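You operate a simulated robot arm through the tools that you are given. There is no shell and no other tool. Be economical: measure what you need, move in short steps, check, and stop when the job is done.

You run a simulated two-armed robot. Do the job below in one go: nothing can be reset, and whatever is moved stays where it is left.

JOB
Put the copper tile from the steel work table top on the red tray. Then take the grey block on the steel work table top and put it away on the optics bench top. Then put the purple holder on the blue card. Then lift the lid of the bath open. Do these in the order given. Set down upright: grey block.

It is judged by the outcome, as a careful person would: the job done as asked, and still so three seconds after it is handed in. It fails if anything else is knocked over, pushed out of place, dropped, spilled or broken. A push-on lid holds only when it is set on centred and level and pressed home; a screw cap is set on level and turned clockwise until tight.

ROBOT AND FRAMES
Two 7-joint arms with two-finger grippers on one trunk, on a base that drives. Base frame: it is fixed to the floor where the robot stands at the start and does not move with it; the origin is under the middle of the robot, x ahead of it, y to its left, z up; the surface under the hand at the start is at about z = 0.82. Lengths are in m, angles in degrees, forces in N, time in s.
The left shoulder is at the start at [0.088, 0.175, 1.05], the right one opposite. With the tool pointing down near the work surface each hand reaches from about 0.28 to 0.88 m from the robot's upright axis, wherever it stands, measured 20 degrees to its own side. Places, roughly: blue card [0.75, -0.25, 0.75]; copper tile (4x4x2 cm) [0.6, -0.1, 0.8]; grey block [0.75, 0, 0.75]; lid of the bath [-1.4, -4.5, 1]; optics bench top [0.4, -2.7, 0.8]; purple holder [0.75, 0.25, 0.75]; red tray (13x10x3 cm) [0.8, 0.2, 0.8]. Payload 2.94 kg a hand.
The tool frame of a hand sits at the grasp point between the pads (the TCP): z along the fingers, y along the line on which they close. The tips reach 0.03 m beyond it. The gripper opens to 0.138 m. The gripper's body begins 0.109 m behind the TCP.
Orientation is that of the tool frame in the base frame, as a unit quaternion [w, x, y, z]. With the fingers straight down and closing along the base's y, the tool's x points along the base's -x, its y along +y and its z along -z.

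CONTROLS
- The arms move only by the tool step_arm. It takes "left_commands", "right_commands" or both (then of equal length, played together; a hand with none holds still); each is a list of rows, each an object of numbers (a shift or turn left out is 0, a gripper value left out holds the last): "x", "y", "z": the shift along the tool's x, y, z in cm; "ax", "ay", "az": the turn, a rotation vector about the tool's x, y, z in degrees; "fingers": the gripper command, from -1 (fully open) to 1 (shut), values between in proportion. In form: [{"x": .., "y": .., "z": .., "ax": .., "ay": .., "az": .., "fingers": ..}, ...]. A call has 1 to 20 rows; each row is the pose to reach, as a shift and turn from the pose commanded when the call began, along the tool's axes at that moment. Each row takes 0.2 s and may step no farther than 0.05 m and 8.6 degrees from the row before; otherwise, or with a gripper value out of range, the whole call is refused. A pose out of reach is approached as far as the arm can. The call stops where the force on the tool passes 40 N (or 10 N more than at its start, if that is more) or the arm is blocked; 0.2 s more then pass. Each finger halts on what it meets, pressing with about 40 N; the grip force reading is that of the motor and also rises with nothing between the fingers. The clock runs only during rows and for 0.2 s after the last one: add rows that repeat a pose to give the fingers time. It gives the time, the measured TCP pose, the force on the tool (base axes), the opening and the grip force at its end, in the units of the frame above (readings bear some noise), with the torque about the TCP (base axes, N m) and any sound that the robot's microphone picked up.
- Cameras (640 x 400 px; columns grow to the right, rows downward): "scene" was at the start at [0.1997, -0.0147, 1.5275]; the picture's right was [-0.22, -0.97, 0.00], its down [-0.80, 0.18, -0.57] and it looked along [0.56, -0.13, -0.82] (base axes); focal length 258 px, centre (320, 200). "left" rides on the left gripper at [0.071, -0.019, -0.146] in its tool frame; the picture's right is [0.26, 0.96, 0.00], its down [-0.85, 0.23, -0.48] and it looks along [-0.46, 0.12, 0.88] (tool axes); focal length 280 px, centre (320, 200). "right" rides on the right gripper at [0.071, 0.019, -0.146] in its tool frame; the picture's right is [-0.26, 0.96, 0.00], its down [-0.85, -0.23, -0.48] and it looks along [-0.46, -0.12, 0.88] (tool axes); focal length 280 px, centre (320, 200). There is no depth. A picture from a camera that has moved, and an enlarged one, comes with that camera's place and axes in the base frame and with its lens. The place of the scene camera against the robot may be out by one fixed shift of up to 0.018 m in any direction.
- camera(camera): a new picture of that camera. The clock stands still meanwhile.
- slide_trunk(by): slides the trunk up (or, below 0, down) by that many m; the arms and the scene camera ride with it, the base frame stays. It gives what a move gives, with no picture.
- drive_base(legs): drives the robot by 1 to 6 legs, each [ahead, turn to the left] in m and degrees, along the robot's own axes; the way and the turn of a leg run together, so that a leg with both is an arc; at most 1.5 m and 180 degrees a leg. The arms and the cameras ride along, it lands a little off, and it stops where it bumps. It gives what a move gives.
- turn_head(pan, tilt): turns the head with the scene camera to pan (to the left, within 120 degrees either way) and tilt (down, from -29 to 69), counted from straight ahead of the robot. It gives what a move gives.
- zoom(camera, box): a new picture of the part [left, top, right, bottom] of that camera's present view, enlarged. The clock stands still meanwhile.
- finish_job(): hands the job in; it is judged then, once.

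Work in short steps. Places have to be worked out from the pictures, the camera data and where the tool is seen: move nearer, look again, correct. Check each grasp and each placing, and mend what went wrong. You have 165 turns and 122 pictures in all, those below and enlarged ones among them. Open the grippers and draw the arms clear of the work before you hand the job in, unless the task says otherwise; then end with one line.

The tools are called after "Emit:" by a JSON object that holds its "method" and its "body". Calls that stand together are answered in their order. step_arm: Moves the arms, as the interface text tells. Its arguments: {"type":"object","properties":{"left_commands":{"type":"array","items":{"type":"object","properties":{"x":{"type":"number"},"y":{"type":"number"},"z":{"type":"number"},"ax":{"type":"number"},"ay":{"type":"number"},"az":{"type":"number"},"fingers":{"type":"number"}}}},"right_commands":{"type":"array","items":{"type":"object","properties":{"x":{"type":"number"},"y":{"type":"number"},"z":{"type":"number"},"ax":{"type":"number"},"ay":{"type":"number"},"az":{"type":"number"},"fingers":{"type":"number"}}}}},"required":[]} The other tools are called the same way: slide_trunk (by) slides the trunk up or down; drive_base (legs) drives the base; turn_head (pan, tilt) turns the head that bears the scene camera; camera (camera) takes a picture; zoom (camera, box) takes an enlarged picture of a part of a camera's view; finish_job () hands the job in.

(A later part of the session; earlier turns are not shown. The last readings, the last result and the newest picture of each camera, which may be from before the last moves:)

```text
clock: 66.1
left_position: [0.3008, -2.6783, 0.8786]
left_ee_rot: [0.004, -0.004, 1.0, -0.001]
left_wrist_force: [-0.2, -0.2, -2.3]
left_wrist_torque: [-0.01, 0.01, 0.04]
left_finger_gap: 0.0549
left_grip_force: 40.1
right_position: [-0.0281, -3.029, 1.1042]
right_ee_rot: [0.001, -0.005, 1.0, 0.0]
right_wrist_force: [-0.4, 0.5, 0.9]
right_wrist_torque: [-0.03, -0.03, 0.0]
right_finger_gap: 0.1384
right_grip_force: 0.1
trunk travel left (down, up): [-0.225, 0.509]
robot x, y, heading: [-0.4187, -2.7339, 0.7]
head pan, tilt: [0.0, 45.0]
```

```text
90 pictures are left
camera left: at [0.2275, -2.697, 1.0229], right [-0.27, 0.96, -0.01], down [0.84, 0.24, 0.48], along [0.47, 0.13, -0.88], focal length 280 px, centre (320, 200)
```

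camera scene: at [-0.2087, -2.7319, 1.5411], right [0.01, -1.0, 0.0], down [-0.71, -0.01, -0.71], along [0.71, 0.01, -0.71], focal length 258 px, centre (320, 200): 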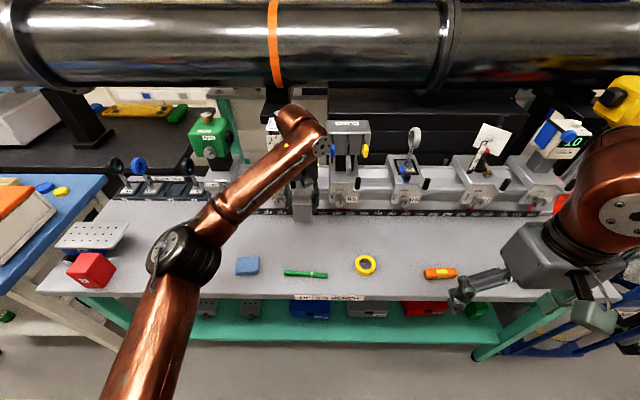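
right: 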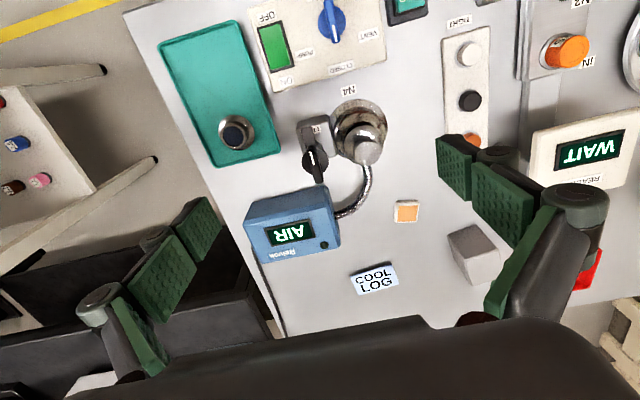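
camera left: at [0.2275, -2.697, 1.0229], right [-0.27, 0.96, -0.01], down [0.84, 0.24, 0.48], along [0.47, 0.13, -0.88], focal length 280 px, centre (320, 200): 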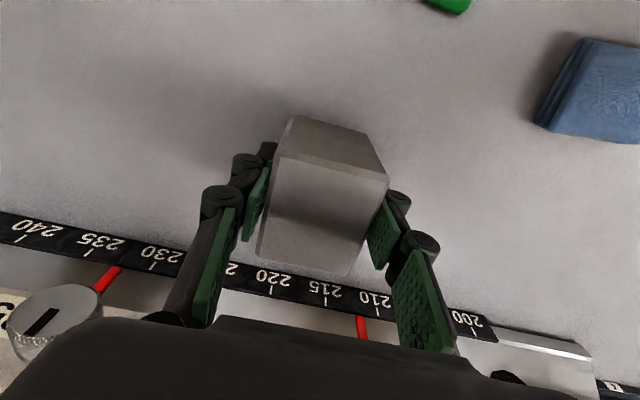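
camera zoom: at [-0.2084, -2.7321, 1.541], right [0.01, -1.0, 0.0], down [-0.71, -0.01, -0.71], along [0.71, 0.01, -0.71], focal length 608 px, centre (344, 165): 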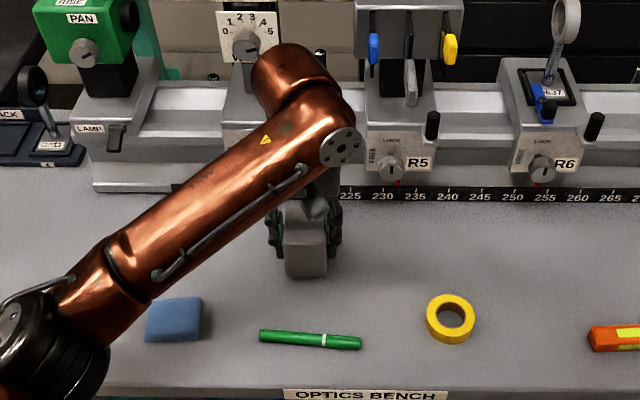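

All clear. I'll lower in fine steps until contact.

Emit:
{"method": "step_arm", "body": {"left_commands": [{"z": 0.4}, {"z": 0.8}, {"z": 1.2}, {"z": 1.5}, {"z": 1.8}, {"z": 1.8}]}}

```text
clock: 67.5
left_position: [0.3005, -2.6792, 0.8664]
left_ee_rot: [0.009, -0.004, 1.0, -0.001]
left_wrist_force: [0.9, -0.4, 35.8]
left_wrist_torque: [-0.02, -0.11, 0.01]
left_finger_gap: 0.0555
left_grip_force: 39.9
right_position: [-0.0306, -3.0294, 1.1046]
right_ee_rot: [0.001, -0.004, 1.0, 0.0]
right_wrist_force: [0.2, -0.5, 0.2]
right_wrist_torque: [0.0, 0.02, 0.01]
right_finger_gap: 0.1381
right_grip_force: 0.0
trunk travel left (down, up): [-0.225, 0.509]
robot x, y, heading: [-0.418, -2.7369, 0.7]
head pan, tilt: [0.0, 45.0]
```

Contact was made. I'll ease the pressure, open and rise straight up.

Emit:
{"method": "step_arm", "body": {"left_commands": [{"z": -0.3}, {"z": -0.4, "fingers": 0}, {"z": -0.4, "fingers": -0.5}, {"z": -0.4, "fingers": -0.5}, {"z": -0.4}, {"z": -2}, {"z": -5}, {"z": -9}, {"z": -13}, {"z": -17}, {"z": -20}, {"z": -20}]}}

Emit:
{"method": "camera", "body": {"camera": "left"}}

Emit:
{"method": "camera", "body": {"camera": "scene"}}

```text
clock: 70.1
left_position: [0.2993, -2.677, 1.0607]
left_ee_rot: [0.004, -0.005, 1.0, -0.002]
left_wrist_force: [0.0, 0.5, -1.2]
left_wrist_torque: [0.0, -0.02, 0.02]
left_finger_gap: 0.1034
left_grip_force: 0.0
right_position: [-0.0273, -3.0287, 1.1034]
right_ee_rot: [0.0, -0.005, 1.0, 0.0]
right_wrist_force: [-0.7, 1.2, -0.2]
right_wrist_torque: [-0.01, 0.01, -0.03]
right_finger_gap: 0.1383
right_grip_force: 0.0
trunk travel left (down, up): [-0.225, 0.509]
robot x, y, heading: [-0.4183, -2.7374, 0.5]
head pan, tilt: [0.0, 45.0]
```

```text
89 pictures are left
camera left: at [0.2262, -2.6954, 1.207], right [-0.27, 0.96, 0.0], down [0.84, 0.24, 0.48], along [0.46, 0.13, -0.88], focal length 280 px, centre (320, 200)
```

left: 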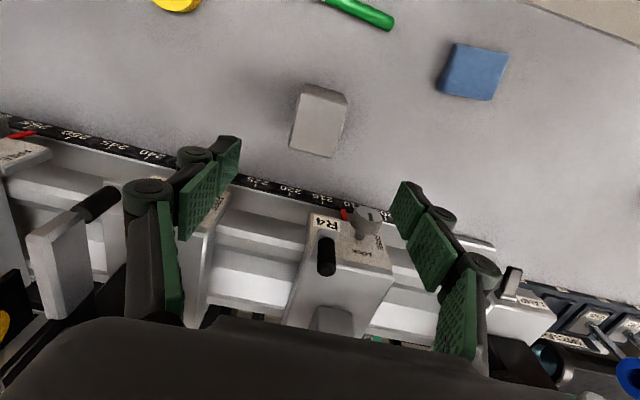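

```text
88 pictures are left
camera scene: at [-0.2079, -2.7317, 1.5408], right [0.01, -1.0, 0.0], down [-0.71, -0.01, -0.71], along [0.71, 0.01, -0.71], focal length 258 px, centre (320, 200)
```

scene: 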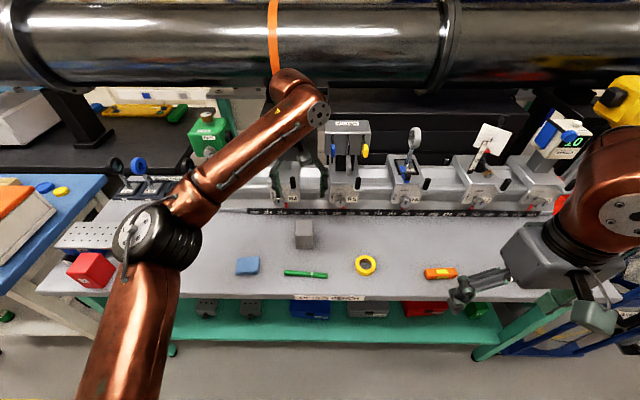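

The block stands upright on the bench. I'll retract the left arm and drive back along the aisle in reverse.

Emit:
{"method": "step_arm", "body": {"left_commands": [{"z": -2, "x": 2}, {"z": -4, "x": 6}, {"z": -4, "x": 10}, {"z": -4, "x": 14.5}, {"z": -4, "x": 19}, {"z": -4, "x": 23}, {"z": -4, "x": 27, "y": 3}, {"z": -4, "x": 30.5, "y": 6}, {"z": -4, "x": 31, "y": 9}, {"z": -4, "x": 31, "y": 9}]}}

Emit:
{"method": "drive_base", "body": {"legs": [[0, -91], [-1.4, 0]]}}

```text
clock: 72.3
left_position: [-0.0131, -2.5899, 1.0992]
left_ee_rot: [0.003, -0.004, 1.0, 0.0]
left_wrist_force: [0.3, -0.1, 0.1]
left_wrist_torque: [0.0, 0.0, 0.02]
left_finger_gap: 0.1037
left_grip_force: 0.0
right_position: [-0.0274, -3.0305, 1.1033]
right_ee_rot: [-0.001, -0.003, 1.0, 0.001]
right_wrist_force: [0.0, 0.0, -0.3]
right_wrist_torque: [0.01, -0.01, -0.02]
right_finger_gap: 0.1381
right_grip_force: 0.0
trunk travel left (down, up): [-0.225, 0.509]
robot x, y, heading: [-0.421, -2.7361, 0.4]
head pan, tilt: [0.0, 45.0]
```

```text
clock: 83.0
left_position: [-0.3018, -1.7616, 1.0977]
left_ee_rot: [0.001, 0.694, 0.72, -0.004]
left_wrist_force: [-0.6, 0.1, -0.1]
left_wrist_torque: [-0.01, -0.04, 0.02]
left_finger_gap: 0.1037
left_grip_force: 0.0
right_position: [-0.7407, -1.7573, 1.1047]
right_ee_rot: [0.0, 0.695, 0.719, -0.001]
right_wrist_force: [0.1, -0.7, -0.4]
right_wrist_torque: [0.01, -0.01, -0.04]
right_finger_gap: 0.1382
right_grip_force: 0.1
trunk travel left (down, up): [-0.225, 0.509]
robot x, y, heading: [-0.4593, -1.3559, -88.0]
head pan, tilt: [0.0, 45.0]
```

On track. I'll continue in reverse, turn to face the table, and check the pose.

Emit:
{"method": "drive_base", "body": {"legs": [[-1.33, 0], [0, 87.5]]}}

Emit:
{"method": "turn_head", "body": {"pan": 0, "tilt": 40}}

Emit:
{"method": "camera", "body": {"camera": "scene"}}

```text
clock: 93.4
left_position: [-0.0926, 0.1124, 1.0974]
left_ee_rot: [0.004, -0.006, 1.0, -0.002]
left_wrist_force: [0.0, 0.4, 0.6]
left_wrist_torque: [0.0, 0.02, 0.01]
left_finger_gap: 0.1037
left_grip_force: 0.0
right_position: [-0.1071, -0.327, 1.1022]
right_ee_rot: [0.0, -0.006, 1.0, 0.001]
right_wrist_force: [0.2, -0.1, 0.0]
right_wrist_torque: [-0.03, 0.0, -0.02]
right_finger_gap: 0.138
right_grip_force: 0.0
trunk travel left (down, up): [-0.225, 0.509]
robot x, y, heading: [-0.4986, -0.0345, 0.8]
head pan, tilt: [0.0, 45.0]
```

```text
clock: 94.0
left_position: [-0.0925, 0.112, 1.099]
left_ee_rot: [0.005, -0.007, 1.0, -0.002]
left_wrist_force: [0.3, 0.0, 0.0]
left_wrist_torque: [0.0, -0.01, -0.02]
left_finger_gap: 0.1034
left_grip_force: 0.1
right_position: [-0.106, -0.3269, 1.1033]
right_ee_rot: [0.0, -0.006, 1.0, 0.001]
right_wrist_force: [0.1, -0.5, 0.3]
right_wrist_torque: [0.02, -0.03, -0.02]
right_finger_gap: 0.138
right_grip_force: 0.1
trunk travel left (down, up): [-0.225, 0.509]
robot x, y, heading: [-0.4992, -0.0328, 0.3]
head pan, tilt: [0.0, 40.0]
```

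```text
87 pictures are left
camera scene: at [-0.2854, -0.0308, 1.5482], right [0.01, -1.0, 0.0], down [-0.64, -0.01, -0.77], along [0.77, 0.01, -0.64], focal length 258 px, centre (320, 200)
```

scene: 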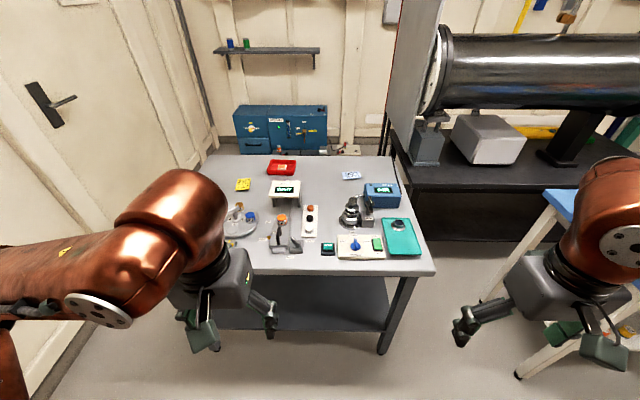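

All is in place. I'll drive forward 0.48 m to the original station.

Emit:
{"method": "drive_base", "body": {"legs": [[0.48, 0]]}}

Emit:
{"method": "step_arm", "body": {"left_commands": [{"x": -3}, {"x": -6}, {"x": -9}, {"x": -12}, {"x": -14, "z": 2}, {"x": -16, "z": 4}, {"x": -17, "z": 6}, {"x": -17, "z": 6}]}}

Emit:
{"method": "camera", "body": {"camera": "left"}}

```text
clock: 96.9
left_position: [0.3958, 0.1216, 1.0981]
left_ee_rot: [0.004, -0.01, 1.0, -0.001]
left_wrist_force: [0.3, -1.4, -0.7]
left_wrist_torque: [0.01, 0.0, -0.01]
left_finger_gap: 0.1033
left_grip_force: 0.2
right_position: [0.383, -0.3167, 1.1027]
right_ee_rot: [-0.002, -0.008, 1.0, 0.0]
right_wrist_force: [-0.6, 1.6, 0.0]
right_wrist_torque: [-0.02, 0.03, -0.02]
right_finger_gap: 0.1379
right_grip_force: 0.1
trunk travel left (down, up): [-0.225, 0.509]
robot x, y, heading: [-0.0097, -0.0279, 1.1]
head pan, tilt: [0.0, 40.0]
```

```text
clock: 98.7
left_position: [0.5644, 0.1258, 1.0401]
left_ee_rot: [0.004, -0.01, 1.0, -0.002]
left_wrist_force: [0.1, 0.1, 0.8]
left_wrist_torque: [0.01, -0.03, 0.0]
left_finger_gap: 0.1033
left_grip_force: 0.1
right_position: [0.3838, -0.3174, 1.1045]
right_ee_rot: [-0.001, -0.01, 1.0, 0.0]
right_wrist_force: [0.5, -0.6, 0.5]
right_wrist_torque: [-0.03, 0.01, 0.0]
right_finger_gap: 0.1379
right_grip_force: 0.1
trunk travel left (down, up): [-0.225, 0.509]
robot x, y, heading: [-0.0115, -0.0281, 1.1]
head pan, tilt: [0.0, 40.0]
```

```text
86 pictures are left
camera left: at [0.491, 0.1057, 1.1848], right [-0.28, 0.96, -0.01], down [0.84, 0.25, 0.48], along [0.46, 0.13, -0.88], focal length 280 px, centre (320, 200)
```

left: 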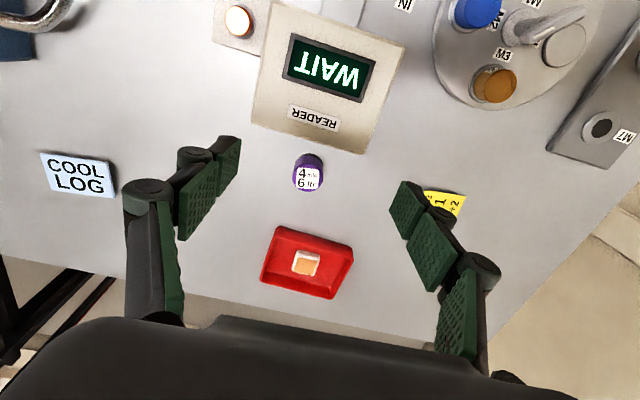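

The holder is a short standing cylinder (about 4.5 cm across, top at z ≈ 0.857) near (0.635, 0.13). I'll move above it and look from nearer.

Emit:
{"method": "step_arm", "body": {"left_commands": [{"x": -3.5}, {"x": -7, "y": 0.3}, {"x": -7, "y": 0.3, "z": 4, "fingers": -0.3}, {"x": -7, "y": 0.3, "z": 8}, {"x": -7, "y": 0.3, "z": 10}, {"x": -7, "y": 0.3, "z": 10}]}}

Emit:
{"method": "camera", "body": {"camera": "left"}}

```text
clock: 100.1
left_position: [0.6355, 0.1303, 0.9395]
left_ee_rot: [0.005, -0.01, 1.0, -0.002]
left_wrist_force: [0.2, -0.2, 0.4]
left_wrist_torque: [0.0, 0.01, 0.02]
left_finger_gap: 0.0895
left_grip_force: 0.0
right_position: [0.3831, -0.3169, 1.1031]
right_ee_rot: [0.0, -0.009, 1.0, 0.0]
right_wrist_force: [0.3, -0.5, -0.3]
right_wrist_torque: [-0.01, 0.04, 0.02]
right_finger_gap: 0.138
right_grip_force: 0.0
trunk travel left (down, up): [-0.225, 0.509]
robot x, y, heading: [-0.0129, -0.0279, 1.2]
head pan, tilt: [0.0, 40.0]
```

```text
85 pictures are left
camera left: at [0.5621, 0.1103, 1.0856], right [-0.28, 0.96, -0.01], down [0.84, 0.25, 0.48], along [0.46, 0.13, -0.88], focal length 280 px, centre (320, 200)
```

left: 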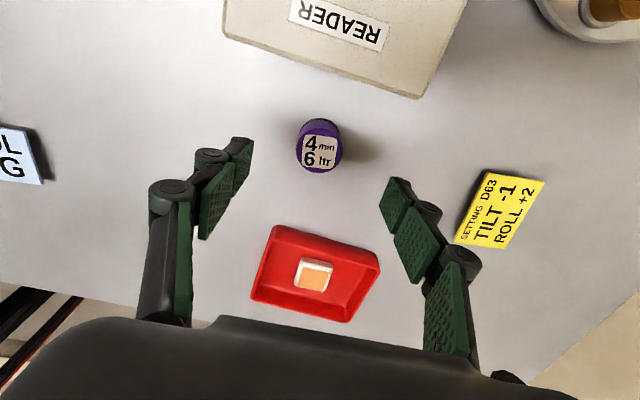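

The holder is centred at (0.637, 0.131). I'll descend to TCP 0.855 and close.

Emit:
{"method": "step_arm", "body": {"left_commands": [{"x": -0.15, "z": 3}, {"x": -0.15, "z": 5.5}, {"x": -0.15, "z": 7.5}, {"x": -0.15, "z": 8.3}, {"x": -0.15, "z": 8.3, "fingers": 0.3}, {"x": -0.15, "z": 8.3, "fingers": 1}, {"x": -0.15, "z": 8.3}, {"x": -0.15, "z": 8.3}, {"x": -0.15, "z": 8.3}, {"x": -0.15, "z": 8.3}]}}

Emit:
{"method": "camera", "body": {"camera": "left"}}

```text
clock: 102.3
left_position: [0.6347, 0.1298, 0.8578]
left_ee_rot: [0.004, -0.009, 1.0, -0.001]
left_wrist_force: [-0.7, -0.5, -0.1]
left_wrist_torque: [0.0, 0.02, -0.03]
left_finger_gap: 0.0382
left_grip_force: 39.6
right_position: [0.3838, -0.3173, 1.1028]
right_ee_rot: [0.0, -0.009, 1.0, 0.0]
right_wrist_force: [0.5, 0.6, -1.1]
right_wrist_torque: [-0.02, -0.06, 0.02]
right_finger_gap: 0.1379
right_grip_force: 0.0
trunk travel left (down, up): [-0.225, 0.509]
robot x, y, heading: [-0.0103, -0.0241, 0.7]
head pan, tilt: [0.0, 40.0]
```

```text
84 pictures are left
camera left: at [0.563, 0.1092, 1.0034], right [-0.28, 0.96, -0.01], down [0.84, 0.25, 0.48], along [0.46, 0.13, -0.88], focal length 280 px, centre (320, 200)
```

left: 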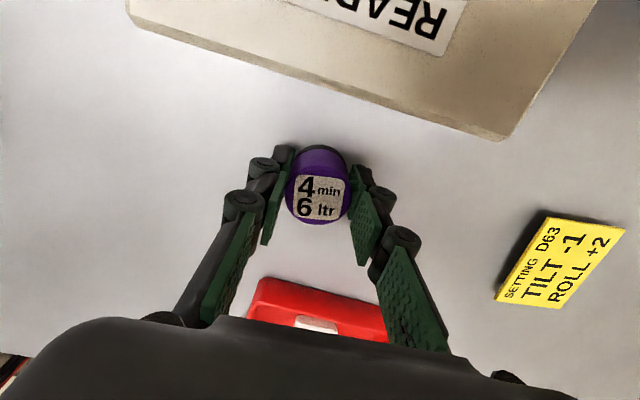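

Gripped at 3.8 cm. I'll lift slowly, then carry toward the blue card at about (0.737, -0.175).

Emit:
{"method": "step_arm", "body": {"left_commands": [{"z": -0.3}, {"z": -0.8}, {"z": -1.5}, {"z": -2.5}, {"z": -4}, {"z": -6}, {"z": -8}, {"z": -10}, {"z": -10}]}}

Emit:
{"method": "step_arm", "body": {"left_commands": [{"x": -1, "y": -3}, {"x": -2, "y": -6}, {"x": -3, "y": -9}, {"x": -4, "y": -12}, {"x": -5, "y": -15}, {"x": -6, "y": -18}, {"x": -7, "y": -21}, {"x": -8, "y": -24}, {"x": -8.7, "y": -27}, {"x": -8.7, "y": -29.5}, {"x": -8.7, "y": -30.7}, {"x": -8.7, "y": -30.7}]}}

Emit:
{"method": "camera", "body": {"camera": "left"}}

```text
clock: 104.3
left_position: [0.6374, 0.1276, 0.9587]
left_ee_rot: [0.004, -0.009, 1.0, -0.001]
left_wrist_force: [-0.2, 0.2, -1.4]
left_wrist_torque: [-0.01, 0.01, -0.02]
left_finger_gap: 0.038
left_grip_force: 39.6
right_position: [0.3841, -0.3161, 1.1028]
right_ee_rot: [-0.001, -0.008, 1.0, 0.0]
right_wrist_force: [-0.5, 0.0, 0.3]
right_wrist_torque: [0.01, -0.01, 0.01]
right_finger_gap: 0.1383
right_grip_force: 0.1
trunk travel left (down, up): [-0.225, 0.509]
robot x, y, heading: [-0.0092, -0.0266, 1.0]
head pan, tilt: [0.0, 40.0]
```

```text
clock: 106.9
left_position: [0.7198, -0.159, 0.956]
left_ee_rot: [0.005, -0.01, 1.0, -0.001]
left_wrist_force: [0.1, 1.2, -1.6]
left_wrist_torque: [-0.02, 0.06, 0.0]
left_finger_gap: 0.0381
left_grip_force: 39.8
left hand out of reach, approached as far as the arm can: row 10, 11, 12
right_position: [0.3841, -0.3175, 1.1036]
right_ee_rot: [-0.001, -0.009, 1.0, 0.0]
right_wrist_force: [0.0, 0.6, -0.2]
right_wrist_torque: [-0.04, 0.05, -0.01]
right_finger_gap: 0.1378
right_grip_force: 0.0
trunk travel left (down, up): [-0.225, 0.509]
robot x, y, heading: [-0.0119, -0.022, 1.0]
head pan, tilt: [0.0, 40.0]
```

```text
83 pictures are left
camera left: at [0.6458, -0.1789, 1.1012], right [-0.28, 0.96, 0.0], down [0.84, 0.25, 0.48], along [0.46, 0.13, -0.88], focal length 280 px, centre (320, 200)
```

left: 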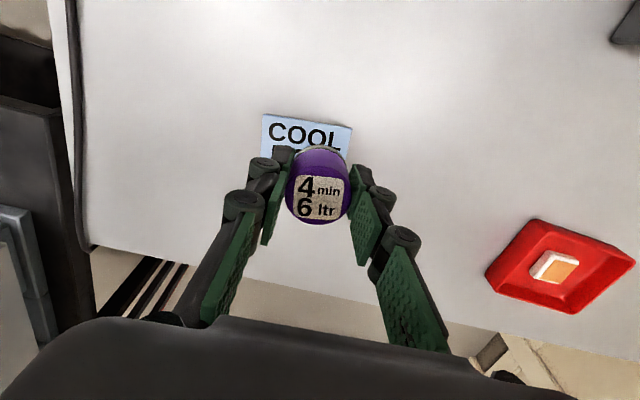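

The left hand hit its reach limit just short of the card. I'll raise and draw in the hand, then turn the base about 15° right so the card comes more in front.

Emit:
{"method": "step_arm", "body": {"left_commands": [{"z": -3, "x": 2}, {"z": -6, "x": 5, "y": 2}, {"z": -9, "x": 8.5, "y": 4}, {"z": -11, "x": 12, "y": 6}, {"z": -11, "x": 12, "y": 8}, {"z": -11, "x": 12, "y": 8}]}}

Emit:
{"method": "drive_base", "body": {"legs": [[0, -16]]}}

Emit:
{"method": "camera", "body": {"camera": "left"}}

```text
refused: row 3 steps farther than a row can; nothing moved
```

```text
clock: 108.3
left_position: [0.6519, -0.3566, 0.9572]
left_ee_rot: [0.005, 0.131, 0.991, -0.002]
left_wrist_force: [0.2, 0.3, -1.6]
left_wrist_torque: [0.05, -0.02, 0.0]
left_finger_gap: 0.038
left_grip_force: 39.5
right_position: [0.2866, -0.4172, 1.1019]
right_ee_rot: [0.0, 0.131, 0.991, 0.0]
right_wrist_force: [0.1, -0.8, -0.1]
right_wrist_torque: [0.06, -0.03, 0.02]
right_finger_gap: 0.1379
right_grip_force: 0.0
trunk travel left (down, up): [-0.225, 0.509]
robot x, y, heading: [-0.0132, -0.0258, -14.9]
head pan, tilt: [0.0, 40.0]
```

```text
82 pictures are left
camera left: at [0.5761, -0.3563, 1.1023], right [0.0, 1.0, -0.01], down [0.88, 0.0, 0.48], along [0.48, 0.0, -0.88], focal length 280 px, centre (320, 200)
```

left: 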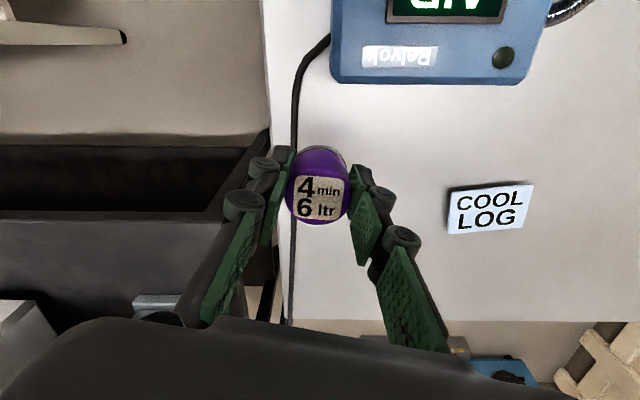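

No contact occurred. The hand is past the AIR box, and the card is at about (0.738, -0.166), now within reach, so I'll move over it.

Emit:
{"method": "step_arm", "body": {"left_commands": [{"y": 3, "x": -0.5}, {"y": 6, "x": -1}, {"y": 9, "x": -1.5}, {"y": 12, "x": -2}, {"y": 15, "x": -2.5}, {"y": 18, "x": -3}, {"y": 20.3, "x": -3.4}, {"y": 20.3, "x": -3.4}]}}

Emit:
{"method": "camera", "body": {"camera": "left"}}

```text
clock: 110.1
left_position: [0.6654, -0.3318, 0.9571]
left_ee_rot: [0.004, 0.131, 0.991, -0.002]
left_wrist_force: [0.3, 0.0, -1.5]
left_wrist_torque: [0.0, -0.01, 0.0]
left_finger_gap: 0.0384
left_grip_force: 39.9
left hand out of reach, approached as far as the arm can: row 2, 3, 4, 5, 6, 7, 8
right_position: [0.2875, -0.4155, 1.1032]
right_ee_rot: [0.001, 0.132, 0.991, 0.001]
right_wrist_force: [0.7, 0.3, 0.6]
right_wrist_torque: [-0.04, -0.03, -0.02]
right_finger_gap: 0.138
right_grip_force: 0.0
trunk travel left (down, up): [-0.225, 0.509]
robot x, y, heading: [-0.0108, -0.0287, -14.9]
head pan, tilt: [0.0, 40.0]
```

```text
81 pictures are left
camera left: at [0.5901, -0.3293, 1.1021], right [0.0, 1.0, 0.0], down [0.88, 0.0, 0.48], along [0.48, 0.0, -0.88], focal length 280 px, centre (320, 200)
```

left: 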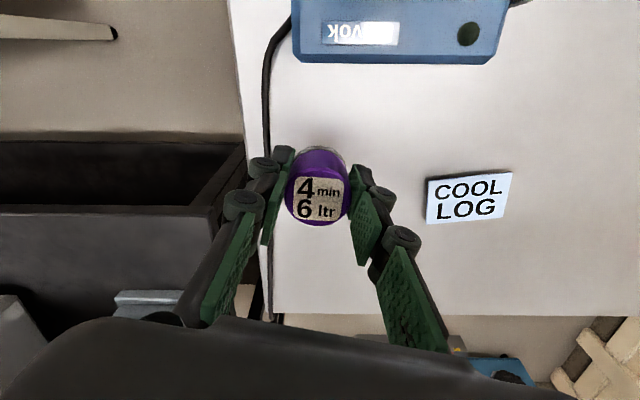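

The straight path grazes the reach boundary. I'll draw the hand in first, then go sideways and forward.

Emit:
{"method": "step_arm", "body": {"left_commands": [{"x": 3}, {"x": 6}, {"x": 8, "y": 3}, {"x": 8, "y": 6.5}, {"x": 8, "y": 10}, {"x": 8, "y": 13.5}, {"x": 8, "y": 17}, {"x": 8, "y": 17}]}}

```text
clock: 111.9
left_position: [0.667, -0.3302, 0.9576]
left_ee_rot: [0.004, 0.13, 0.991, -0.002]
left_wrist_force: [1.1, 0.1, -0.8]
left_wrist_torque: [-0.01, 0.02, 0.02]
left_finger_gap: 0.0379
left_grip_force: 39.6
left hand out of reach, approached as far as the arm can: row 1, 2, 3, 4, 5, 6, 7, 8
right_position: [0.2882, -0.4163, 1.1034]
right_ee_rot: [0.001, 0.132, 0.991, 0.001]
right_wrist_force: [-0.7, 0.6, 0.1]
right_wrist_torque: [-0.03, 0.02, 0.0]
right_finger_gap: 0.1381
right_grip_force: 0.0
trunk travel left (down, up): [-0.225, 0.509]
robot x, y, heading: [-0.0131, -0.026, -15.0]
head pan, tilt: [0.0, 40.0]
```

The arm isn't responding, possibly because of a joint limit. I'll look at the arm's posture.

Emit:
{"method": "turn_head", "body": {"pan": 0, "tilt": 45}}

Emit:
{"method": "camera", "body": {"camera": "scene"}}

```text
clock: 112.5
left_position: [0.6654, -0.3308, 0.9558]
left_ee_rot: [0.004, 0.13, 0.991, -0.002]
left_wrist_force: [-0.1, 0.2, -0.8]
left_wrist_torque: [-0.01, 0.03, 0.0]
left_finger_gap: 0.0379
left_grip_force: 40.0
right_position: [0.2875, -0.4171, 1.1031]
right_ee_rot: [0.0, 0.132, 0.991, 0.001]
right_wrist_force: [-0.4, 0.5, -0.5]
right_wrist_torque: [0.01, 0.02, -0.01]
right_finger_gap: 0.138
right_grip_force: 0.1
trunk travel left (down, up): [-0.225, 0.509]
robot x, y, heading: [-0.0128, -0.0251, -14.8]
head pan, tilt: [0.0, 45.0]
```

```text
80 pictures are left
camera scene: at [0.1921, -0.0817, 1.541], right [-0.26, -0.97, 0.0], down [-0.68, 0.18, -0.71], along [0.68, -0.18, -0.71], focal length 258 px, centre (320, 200)
```

scene: 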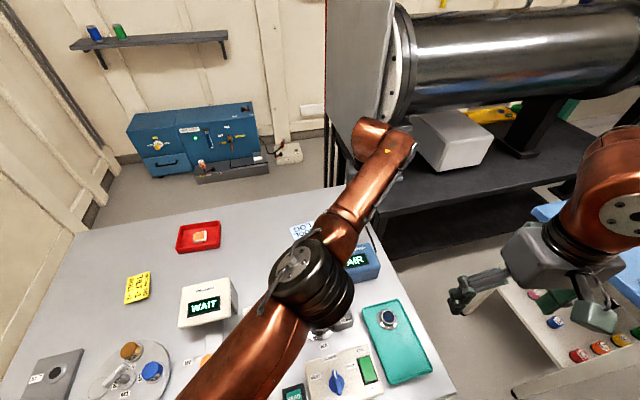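

I'll try a small upward and inward move to find a free direction.

Emit:
{"method": "step_arm", "body": {"left_commands": [{"z": -2}, {"z": -4}, {"z": -4}]}}

```text
clock: 113.3
left_position: [0.6619, -0.3224, 0.995]
left_ee_rot: [0.004, 0.131, 0.991, -0.002]
left_wrist_force: [0.2, -0.4, 0.1]
left_wrist_torque: [0.02, 0.01, -0.01]
left_finger_gap: 0.0382
left_grip_force: 40.0
left hand out of reach, approached as far as the arm can: row 1
right_position: [0.288, -0.4165, 1.1046]
right_ee_rot: [0.0, 0.131, 0.991, 0.0]
right_wrist_force: [0.7, 0.4, -0.2]
right_wrist_torque: [-0.02, 0.02, 0.01]
right_finger_gap: 0.138
right_grip_force: 0.1
trunk travel left (down, up): [-0.225, 0.509]
robot x, y, heading: [-0.012, -0.0245, -14.8]
head pan, tilt: [0.0, 45.0]
```

Up is free. I'll rise further and then move sideways and inward.

Emit:
{"method": "step_arm", "body": {"left_commands": [{"z": -3}, {"z": -5}, {"z": -5, "x": 2}, {"z": -5, "x": 5}, {"z": -5, "x": 7, "y": 2}, {"z": -5, "x": 8, "y": 5}, {"z": -5, "x": 8, "y": 8}, {"z": -5, "x": 8, "y": 11}, {"z": -5, "x": 8, "y": 11}]}}

```text
clock: 115.3
left_position: [0.6582, -0.3162, 1.0443]
left_ee_rot: [0.004, 0.13, 0.991, -0.001]
left_wrist_force: [0.3, -0.3, -0.6]
left_wrist_torque: [0.01, 0.03, -0.01]
left_finger_gap: 0.0382
left_grip_force: 39.9
left hand out of reach, approached as far as the arm can: row 3, 4, 5, 6, 7, 8, 9
right_position: [0.287, -0.4156, 1.1023]
right_ee_rot: [0.0, 0.131, 0.991, 0.001]
right_wrist_force: [0.4, -0.2, 0.2]
right_wrist_torque: [-0.01, 0.02, 0.0]
right_finger_gap: 0.1381
right_grip_force: 0.1
trunk travel left (down, up): [-0.225, 0.509]
robot x, y, heading: [-0.012, -0.0252, -14.8]
head pan, tilt: [0.0, 45.0]
```

Inward is the blocked direction. I'll try sideways with slight outward motion.

Emit:
{"method": "step_arm", "body": {"left_commands": [{"y": 1.5, "x": -0.5}, {"y": 3, "x": -1}, {"y": 4.5, "x": -1.5}, {"y": 4.5, "x": -1.5}]}}

```text
clock: 116.3
left_position: [0.6885, -0.2723, 1.0433]
left_ee_rot: [0.005, 0.132, 0.991, -0.002]
left_wrist_force: [0.7, -0.6, -0.9]
left_wrist_torque: [0.02, 0.0, -0.01]
left_finger_gap: 0.0378
left_grip_force: 40.3
right_position: [0.2874, -0.4153, 1.1036]
right_ee_rot: [0.0, 0.131, 0.991, 0.001]
right_wrist_force: [-0.1, -0.7, -0.3]
right_wrist_torque: [-0.01, -0.01, 0.0]
right_finger_gap: 0.1383
right_grip_force: 0.2
trunk travel left (down, up): [-0.225, 0.509]
robot x, y, heading: [-0.0125, -0.0276, -15.3]
head pan, tilt: [0.0, 45.0]
```

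That works. I'll continue to above the card.

Emit:
{"method": "step_arm", "body": {"left_commands": [{"y": 2, "x": -0.5}, {"y": 4, "x": -1}, {"y": 6, "x": -1.5}, {"y": 8, "x": -2}, {"y": 10, "x": -2}, {"y": 11.1, "x": -2}, {"y": 11.1, "x": -2, "z": 3}, {"y": 11.1, "x": -2, "z": 6}, {"y": 11.1, "x": -2, "z": 8}, {"y": 11.1, "x": -2, "z": 8}]}}

Emit:
{"method": "camera", "body": {"camera": "left"}}

```text
clock: 118.5
left_position: [0.7375, -0.1728, 0.9626]
left_ee_rot: [0.005, 0.131, 0.991, -0.003]
left_wrist_force: [0.4, 0.0, -0.7]
left_wrist_torque: [0.02, -0.01, -0.01]
left_finger_gap: 0.0377
left_grip_force: 40.2
right_position: [0.2881, -0.4159, 1.1038]
right_ee_rot: [0.0, 0.131, 0.991, 0.002]
right_wrist_force: [0.3, 0.3, -0.4]
right_wrist_torque: [0.01, -0.04, -0.01]
right_finger_gap: 0.1381
right_grip_force: 0.1
trunk travel left (down, up): [-0.225, 0.509]
robot x, y, heading: [-0.0104, -0.0279, -15.1]
head pan, tilt: [0.0, 45.0]
```

```text
79 pictures are left
camera left: at [0.6624, -0.1715, 1.1076], right [0.0, 1.0, -0.01], down [0.88, 0.01, 0.48], along [0.48, 0.0, -0.88], focal length 280 px, centre (320, 200)
```

left: 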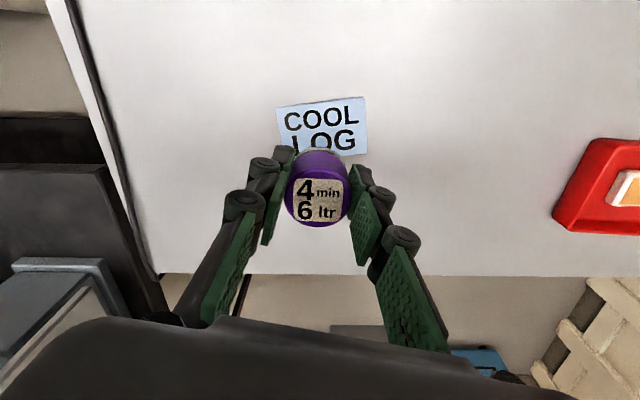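

The card's centre works out at about (0.741, -0.170). I'll fine-adjust and lower to just above it.

Emit:
{"method": "step_arm", "body": {"left_commands": [{"x": -0.3, "y": 0.35}, {"x": -0.3, "y": 0.35, "z": 3}, {"x": -0.3, "y": 0.35, "z": 6}, {"x": -0.3, "y": 0.35, "z": 8}, {"x": -0.3, "y": 0.35, "z": 9.2}, {"x": -0.3, "y": 0.35, "z": 9.2}]}}

Emit:
{"method": "camera", "body": {"camera": "left"}}

```text
clock: 119.9
left_position: [0.7445, -0.168, 0.8716]
left_ee_rot: [0.006, 0.131, 0.991, -0.003]
left_wrist_force: [0.8, -0.3, 9.9]
left_wrist_torque: [0.08, -0.04, 0.0]
left_finger_gap: 0.0376
left_grip_force: 40.0
right_position: [0.2876, -0.4166, 1.1039]
right_ee_rot: [0.0, 0.131, 0.991, 0.001]
right_wrist_force: [0.7, -0.1, -0.1]
right_wrist_torque: [0.02, -0.02, 0.01]
right_finger_gap: 0.1379
right_grip_force: 0.0
trunk travel left (down, up): [-0.225, 0.509]
robot x, y, heading: [-0.0109, -0.0273, -15.1]
head pan, tilt: [0.0, 45.0]
```

```text
78 pictures are left
camera left: at [0.6671, -0.1675, 1.017], right [0.0, 1.0, -0.01], down [0.87, 0.01, 0.49], along [0.49, 0.0, -0.87], focal length 280 px, centre (320, 200)
```

left: 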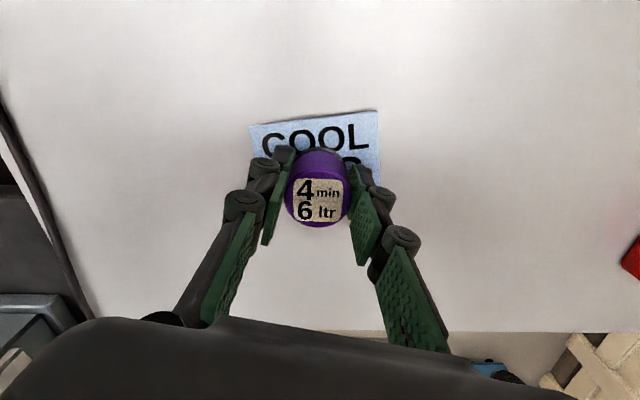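

It's resting on the card with 10 N and is well centred. I'll release and rise.

Emit:
{"method": "step_arm", "body": {"left_commands": [{"z": -0.15}, {"z": -0.15, "fingers": 0.3}, {"z": -0.15, "fingers": -0.1}, {"z": -0.15}, {"z": -0.15}, {"z": -2}, {"z": -5}, {"z": -9}, {"z": -13}, {"z": -17}, {"z": -17}]}}

Emit:
{"method": "camera", "body": {"camera": "left"}}

```text
clock: 122.3
left_position: [0.7425, -0.1694, 1.0392]
left_ee_rot: [0.004, 0.131, 0.991, -0.003]
left_wrist_force: [-0.8, -0.3, -0.1]
left_wrist_torque: [0.02, 0.05, 0.01]
left_finger_gap: 0.0759
left_grip_force: 0.1
right_position: [0.2879, -0.4153, 1.1039]
right_ee_rot: [-0.001, 0.131, 0.991, 0.001]
right_wrist_force: [-0.3, -0.2, -0.9]
right_wrist_torque: [0.03, 0.0, 0.0]
right_finger_gap: 0.1379
right_grip_force: 0.1
trunk travel left (down, up): [-0.225, 0.509]
robot x, y, heading: [-0.0073, -0.0272, -14.8]
head pan, tilt: [0.0, 45.0]
```

```text
77 pictures are left
camera left: at [0.6673, -0.1695, 1.1847], right [0.0, 1.0, -0.01], down [0.88, 0.0, 0.48], along [0.48, 0.0, -0.88], focal length 280 px, centre (320, 200)
```

left: 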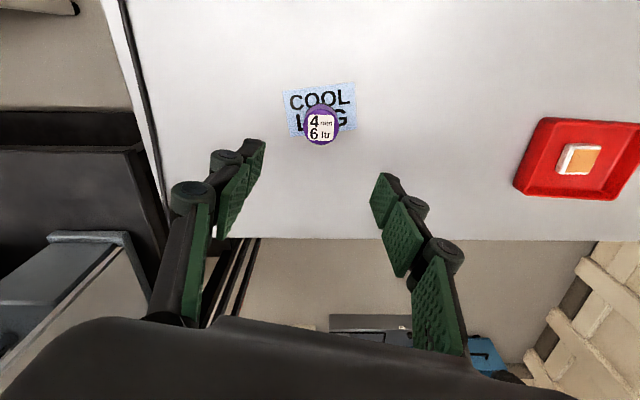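

The purple holder sits on the blue card. I'll tuck the left arm.

Emit:
{"method": "step_arm", "body": {"left_commands": [{"z": -2, "y": 3}, {"z": -5, "y": 6, "x": 1}, {"z": -6, "y": 9, "x": 4}, {"z": -6, "y": 10, "x": 8}, {"z": -6, "y": 10, "x": 12}, {"z": -6, "y": 10, "x": 16}, {"z": -6, "y": 10, "x": 20}, {"z": -6, "y": 10, "x": 24}, {"z": -6, "y": 10, "x": 28}, {"z": -6, "y": 10, "x": 32}, {"z": -6, "y": 10, "x": 35}, {"z": -6, "y": 10, "x": 35}]}}

```text
clock: 124.9
left_position: [0.4613, 0.0389, 1.1045]
left_ee_rot: [0.003, 0.131, 0.991, -0.002]
left_wrist_force: [0.1, 0.4, 0.6]
left_wrist_torque: [0.01, 0.01, 0.01]
left_finger_gap: 0.0759
left_grip_force: 0.1
left hand out of reach, approached as far as the arm can: row 10, 11, 12
right_position: [0.289, -0.4159, 1.1042]
right_ee_rot: [-0.001, 0.131, 0.991, 0.0]
right_wrist_force: [-0.1, -0.2, -1.2]
right_wrist_torque: [0.0, -0.02, -0.01]
right_finger_gap: 0.138
right_grip_force: 0.1
trunk travel left (down, up): [-0.225, 0.509]
robot x, y, heading: [-0.0125, -0.0291, -15.1]
head pan, tilt: [0.0, 45.0]
```

Now I'll back away from the table, turn down the aisle and drive toward the bath.

Emit:
{"method": "drive_base", "body": {"legs": [[-0.5, 0], [0, -75], [1.4, 0]]}}

Emit:
{"method": "turn_head", "body": {"pan": -15, "tilt": 15}}

Emit:
{"method": "camera", "body": {"camera": "scene"}}

```text
clock: 137.6
left_position: [-0.326, -1.7164, 1.1052]
left_ee_rot: [0.002, 0.711, 0.703, -0.005]
left_wrist_force: [-0.1, -0.4, 0.4]
left_wrist_torque: [0.02, -0.04, 0.0]
left_finger_gap: 0.076
left_grip_force: 0.1
right_position: [-0.8113, -1.6605, 1.1035]
right_ee_rot: [0.001, 0.711, 0.703, -0.001]
right_wrist_force: [0.6, -0.7, 0.3]
right_wrist_torque: [0.02, 0.01, -0.02]
right_finger_gap: 0.1379
right_grip_force: 0.0
trunk travel left (down, up): [-0.225, 0.509]
robot x, y, heading: [-0.5082, -1.2723, -90.7]
head pan, tilt: [0.0, 45.0]
```

```text
clock: 138.5
left_position: [-0.3272, -1.715, 1.1046]
left_ee_rot: [0.001, 0.711, 0.703, -0.005]
left_wrist_force: [0.5, 0.1, -0.6]
left_wrist_torque: [0.0, 0.01, 0.0]
left_finger_gap: 0.0758
left_grip_force: 0.1
right_position: [-0.8131, -1.6613, 1.1035]
right_ee_rot: [0.0, 0.711, 0.703, 0.0]
right_wrist_force: [0.7, -0.4, -0.5]
right_wrist_torque: [0.0, 0.02, 0.03]
right_finger_gap: 0.1379
right_grip_force: 0.0
trunk travel left (down, up): [-0.225, 0.509]
robot x, y, heading: [-0.5089, -1.2722, -90.7]
head pan, tilt: [-15.0, 15.0]
```

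```text
76 pictures are left
camera scene: at [-0.5377, -1.4929, 1.5877], right [-0.96, 0.27, 0.0], down [0.07, 0.25, -0.97], along [-0.26, -0.93, -0.26], focal length 258 px, centre (320, 200)
```

scene: 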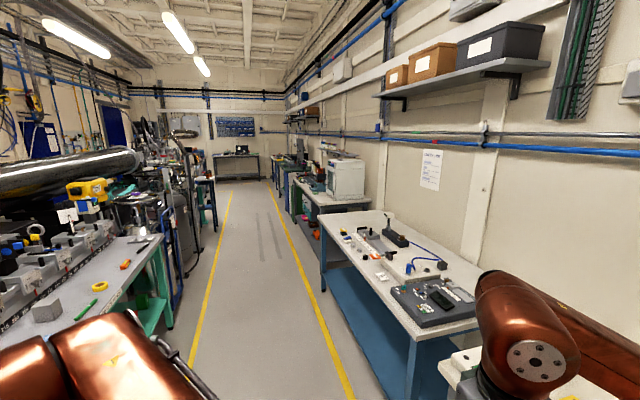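

The bath should be near the white unit on the third right-hand bench. I'll drive on 2.1 m and look.

Emit:
{"method": "drive_base", "body": {"legs": [[1.1, 0], [1.0, 0]]}}

Emit:
{"method": "turn_head", "body": {"pan": -40, "tilt": 25}}

Emit:
{"method": "camera", "body": {"camera": "scene"}}

```text
clock: 149.0
left_position: [-0.3832, -3.8304, 1.1048]
left_ee_rot: [0.001, 0.719, 0.695, -0.005]
left_wrist_force: [-0.1, -0.3, 0.5]
left_wrist_torque: [0.02, -0.01, -0.01]
left_finger_gap: 0.0757
left_grip_force: 0.1
right_position: [-0.8659, -3.7638, 1.1034]
right_ee_rot: [0.0, 0.72, 0.694, -0.001]
right_wrist_force: [-0.4, -0.4, 0.2]
right_wrist_torque: [0.04, -0.01, 0.0]
right_finger_gap: 0.138
right_grip_force: 0.1
trunk travel left (down, up): [-0.225, 0.509]
robot x, y, heading: [-0.5558, -3.3843, -92.2]
head pan, tilt: [-15.0, 15.0]
```

```text
clock: 149.9
left_position: [-0.383, -3.8299, 1.1049]
left_ee_rot: [0.001, 0.719, 0.695, -0.004]
left_wrist_force: [0.1, -0.1, -0.5]
left_wrist_torque: [0.0, -0.02, 0.01]
left_finger_gap: 0.0757
left_grip_force: 0.1
right_position: [-0.8648, -3.7623, 1.1034]
right_ee_rot: [0.0, 0.72, 0.694, 0.0]
right_wrist_force: [0.0, 0.5, -0.1]
right_wrist_torque: [-0.01, -0.01, 0.01]
right_finger_gap: 0.1379
right_grip_force: 0.2
trunk travel left (down, up): [-0.225, 0.509]
robot x, y, heading: [-0.5535, -3.3844, -91.9]
head pan, tilt: [-40.0, 25.0]
```

```text
75 pictures are left
camera scene: at [-0.6216, -3.5816, 1.5716], right [-0.74, 0.67, 0.0], down [0.28, 0.31, -0.91], along [-0.61, -0.67, -0.42], focal length 258 px, centre (320, 200)
```

scene: 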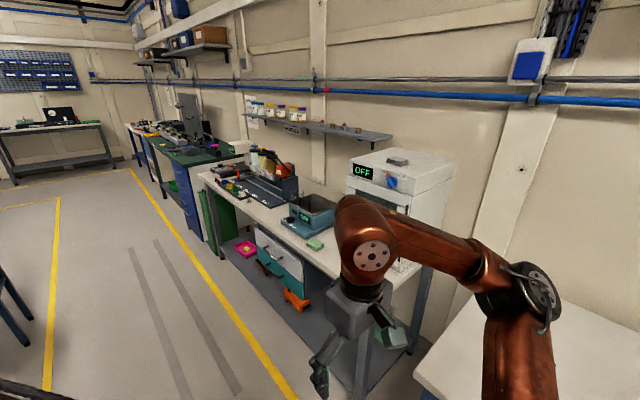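

The bath is the blue-grey box at the picture's centre. I'll zoom in.

Emit:
{"method": "zoom", "body": {"camera": "scene", "box": [200, 130, 440, 280]}}

```text
2.67 times, centred on (320, 205) of scene
camera zoom: at [-0.6216, -3.5816, 1.5716], right [-0.74, 0.67, 0.0], down [0.28, 0.31, -0.91], along [-0.61, -0.67, -0.42], focal length 689 px, centre (320, 187)
```

zoom: 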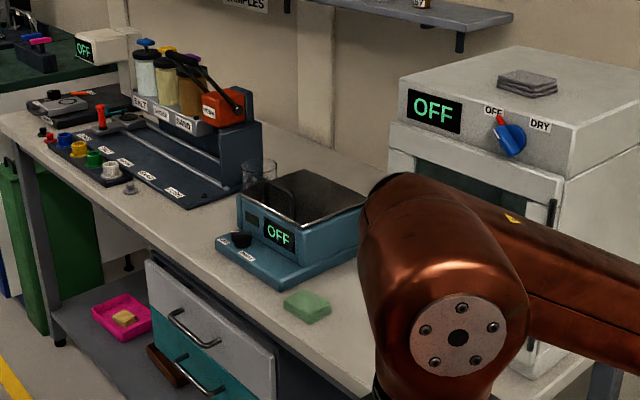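

I'll drive 1.1 m further, turn right to face the bath and look.

Emit:
{"method": "drive_base", "body": {"legs": [[1.1, 1.5], [0, -88]]}}

Emit:
{"method": "turn_head", "body": {"pan": 0, "tilt": 40}}

Emit:
{"method": "camera", "body": {"camera": "scene"}}

```text
clock: 159.2
left_position: [-1.0231, -4.6808, 1.1053]
left_ee_rot: [-0.002, 1.0, 0.012, -0.004]
left_wrist_force: [0.2, 0.2, 1.0]
left_wrist_torque: [0.01, 0.06, -0.02]
left_finger_gap: 0.0759
left_grip_force: 0.1
right_position: [-0.9827, -4.1939, 1.1045]
right_ee_rot: [0.002, 1.0, 0.011, 0.0]
right_wrist_force: [0.5, -0.2, -0.6]
right_wrist_torque: [0.01, -0.02, 0.0]
right_finger_gap: 0.1379
right_grip_force: 0.1
trunk travel left (down, up): [-0.225, 0.509]
robot x, y, heading: [-0.5875, -4.4814, -178.6]
head pan, tilt: [-40.0, 25.0]
```

```text
clock: 160.3
left_position: [-1.0222, -4.681, 1.1065]
left_ee_rot: [-0.002, 1.0, 0.011, -0.004]
left_wrist_force: [-0.4, -0.3, 0.4]
left_wrist_torque: [0.01, 0.03, -0.02]
left_finger_gap: 0.076
left_grip_force: 0.1
right_position: [-0.9843, -4.1946, 1.1025]
right_ee_rot: [0.001, 1.0, 0.011, 0.0]
right_wrist_force: [1.0, -0.8, 0.2]
right_wrist_torque: [0.0, 0.02, 0.02]
right_finger_gap: 0.1379
right_grip_force: 0.0
trunk travel left (down, up): [-0.225, 0.509]
robot x, y, heading: [-0.588, -4.4832, -178.6]
head pan, tilt: [0.0, 40.0]
```

```text
73 pictures are left
camera scene: at [-0.8029, -4.4855, 1.5483], right [-0.02, 1.0, 0.0], down [0.64, 0.01, -0.77], along [-0.77, -0.02, -0.64], focal length 258 px, centre (320, 200)
```

scene: 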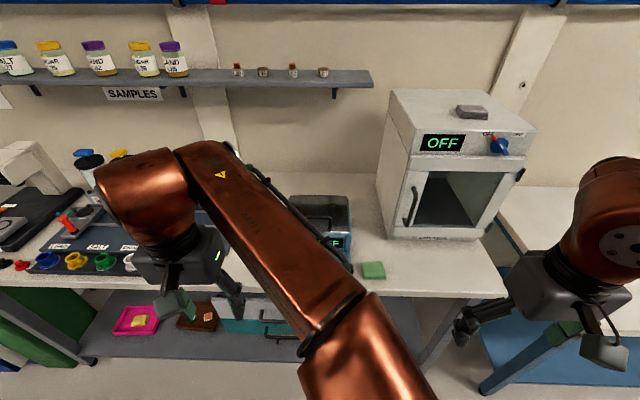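

The left arm blocks the view. I'll move it further left and bring the right hand up over the front of the bath for its camera.

Emit:
{"method": "step_arm", "body": {"left_commands": [{"y": 3}, {"y": 6}, {"y": 9}, {"y": 12}, {"y": 14}, {"y": 14}, {"y": 14}], "right_commands": [{"z": -4}, {"z": -8, "y": 2}, {"z": -10, "y": 6}, {"z": -10, "y": 10}, {"z": -10, "y": 14}, {"z": -10, "y": 18}, {"z": -10, "y": 20}]}}

Emit:
{"method": "camera", "body": {"camera": "right"}}

Emit:
{"method": "camera", "body": {"camera": "scene"}}

```text
clock: 161.9
left_position: [-1.0179, -4.8217, 1.103]
left_ee_rot: [-0.005, 1.0, 0.014, -0.004]
left_wrist_force: [-0.7, -0.4, -0.2]
left_wrist_torque: [-0.02, 0.02, -0.02]
left_finger_gap: 0.0761
left_grip_force: 0.0
right_position: [-0.9815, -4.3802, 1.207]
right_ee_rot: [-0.002, 1.0, 0.006, 0.001]
right_wrist_force: [-4.0, 14.5, 0.5]
right_wrist_torque: [-0.76, -0.15, -0.23]
right_finger_gap: 0.1326
right_grip_force: 0.0
trunk travel left (down, up): [-0.225, 0.509]
robot x, y, heading: [-0.5877, -4.4825, -178.6]
head pan, tilt: [0.0, 40.0]
stopped in row 7 (right hand): the force on the tool passed its limit at 60 N (the readings are from after the stop); the commanded pose is now the measured one
```

```text
72 pictures are left
camera right: at [-0.9103, -4.3997, 1.3535], right [-0.25, -0.97, 0.0], down [-0.85, 0.22, 0.48], along [-0.46, 0.12, -0.88], focal length 280 px, centre (320, 200)
```

right: 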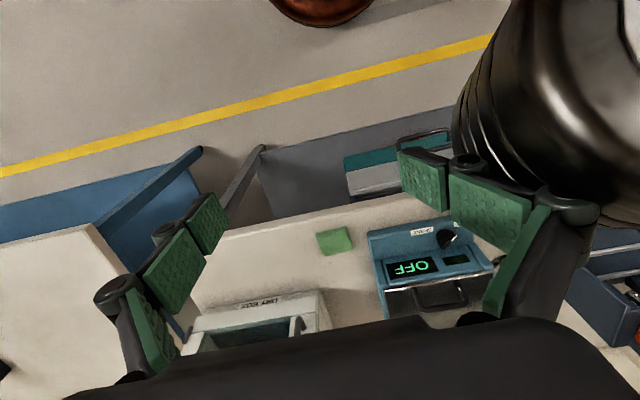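

```text
71 pictures are left
camera scene: at [-0.8024, -4.486, 1.5483], right [-0.02, 1.0, 0.0], down [0.64, 0.02, -0.77], along [-0.77, -0.02, -0.64], focal length 258 px, centre (320, 200)
```

scene: 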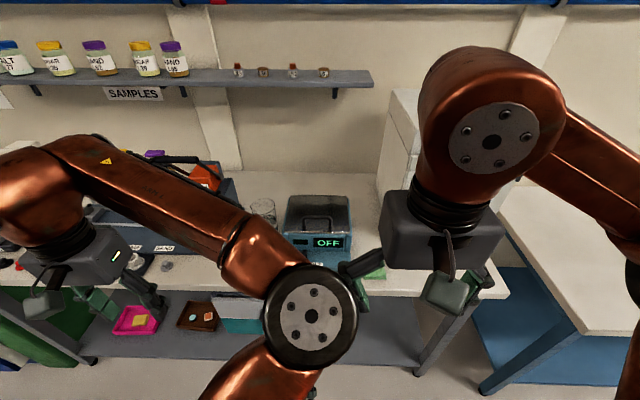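

The right finger touched the left elbow. I'll back it off and zoom in on the bath.

Emit:
{"method": "step_arm", "body": {"right_commands": [{"y": -3}, {"y": -7}, {"y": -11}, {"y": -15}, {"y": -15}]}}

Emit:
{"method": "zoom", "body": {"camera": "scene", "box": [250, 170, 410, 290]}}

```text
clock: 163.1
left_position: [-1.0185, -4.8228, 1.1038]
left_ee_rot: [-0.005, 1.0, 0.013, -0.003]
left_wrist_force: [-0.1, 0.4, -0.5]
left_wrist_torque: [0.01, -0.02, -0.03]
left_finger_gap: 0.0759
left_grip_force: 0.0
right_position: [-0.9826, -4.2331, 1.2061]
right_ee_rot: [-0.001, 1.0, 0.008, 0.001]
right_wrist_force: [0.2, -0.2, 0.2]
right_wrist_torque: [0.0, -0.02, 0.02]
right_finger_gap: 0.1379
right_grip_force: 0.1
trunk travel left (down, up): [-0.225, 0.509]
robot x, y, heading: [-0.5831, -4.4818, -178.5]
head pan, tilt: [0.0, 40.0]
```

```text
3.33 times, centred on (330, 230) of scene
camera zoom: at [-0.8033, -4.487, 1.5481], right [-0.02, 1.0, 0.0], down [0.64, 0.02, -0.77], along [-0.77, -0.02, -0.64], focal length 861 px, centre (287, 100)
```

zoom: 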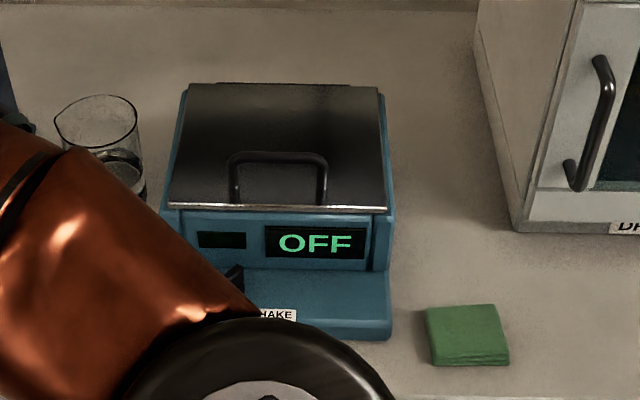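

The bath lid is a flat steel plate about 18 × 20 cm. Its hinge is at the back (x ≈ -1.54), its top is at z ≈ 0.955, and an arch handle about 9 cm wide stands near the front edge (x ≈ -1.37, y ≈ -4.51). I'll grip the arch from both sides with the left hand, closing along y so the grip pivots about the hinge direction. First I'll move 0.2 m closer.

Emit:
{"method": "drive_base", "body": {"legs": [[0.19, 0]]}}

Emit:
{"method": "turn_head", "body": {"pan": 0, "tilt": 55}}

Emit:
{"method": "camera", "body": {"camera": "scene"}}

```text
clock: 164.6
left_position: [-1.1994, -4.8249, 1.1083]
left_ee_rot: [-0.003, 1.0, 0.012, -0.009]
left_wrist_force: [1.7, 0.3, 1.2]
left_wrist_torque: [-0.03, 0.16, -0.01]
left_finger_gap: 0.0759
left_grip_force: 0.0
right_position: [-1.1601, -4.2351, 1.2123]
right_ee_rot: [0.0, 1.0, 0.008, -0.006]
right_wrist_force: [1.5, 0.2, 0.7]
right_wrist_torque: [0.02, 0.17, 0.02]
right_finger_gap: 0.1378
right_grip_force: 0.0
trunk travel left (down, up): [-0.225, 0.509]
robot x, y, heading: [-0.778, -4.4877, -178.7]
head pan, tilt: [0.0, 40.0]
```

```text
clock: 165.4
left_position: [-1.2046, -4.8238, 1.106]
left_ee_rot: [-0.003, 1.0, 0.012, -0.006]
left_wrist_force: [0.0, -0.4, 0.6]
left_wrist_torque: [0.02, -0.03, -0.01]
left_finger_gap: 0.0761
left_grip_force: 0.1
right_position: [-1.1661, -4.2352, 1.2097]
right_ee_rot: [-0.001, 1.0, 0.007, -0.002]
right_wrist_force: [0.0, -0.3, -0.1]
right_wrist_torque: [-0.03, -0.05, -0.02]
right_finger_gap: 0.1381
right_grip_force: 0.1
trunk travel left (down, up): [-0.225, 0.509]
robot x, y, heading: [-0.777, -4.4879, -178.7]
head pan, tilt: [0.0, 55.0]
```

```text
69 pictures are left
camera scene: at [-0.98, -4.4893, 1.5275], right [-0.02, 1.0, 0.0], down [0.82, 0.02, -0.57], along [-0.57, -0.01, -0.82], focal length 258 px, centre (320, 200)
```

scene: 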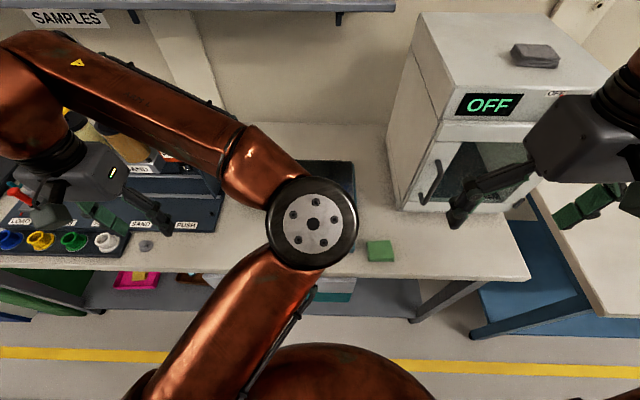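

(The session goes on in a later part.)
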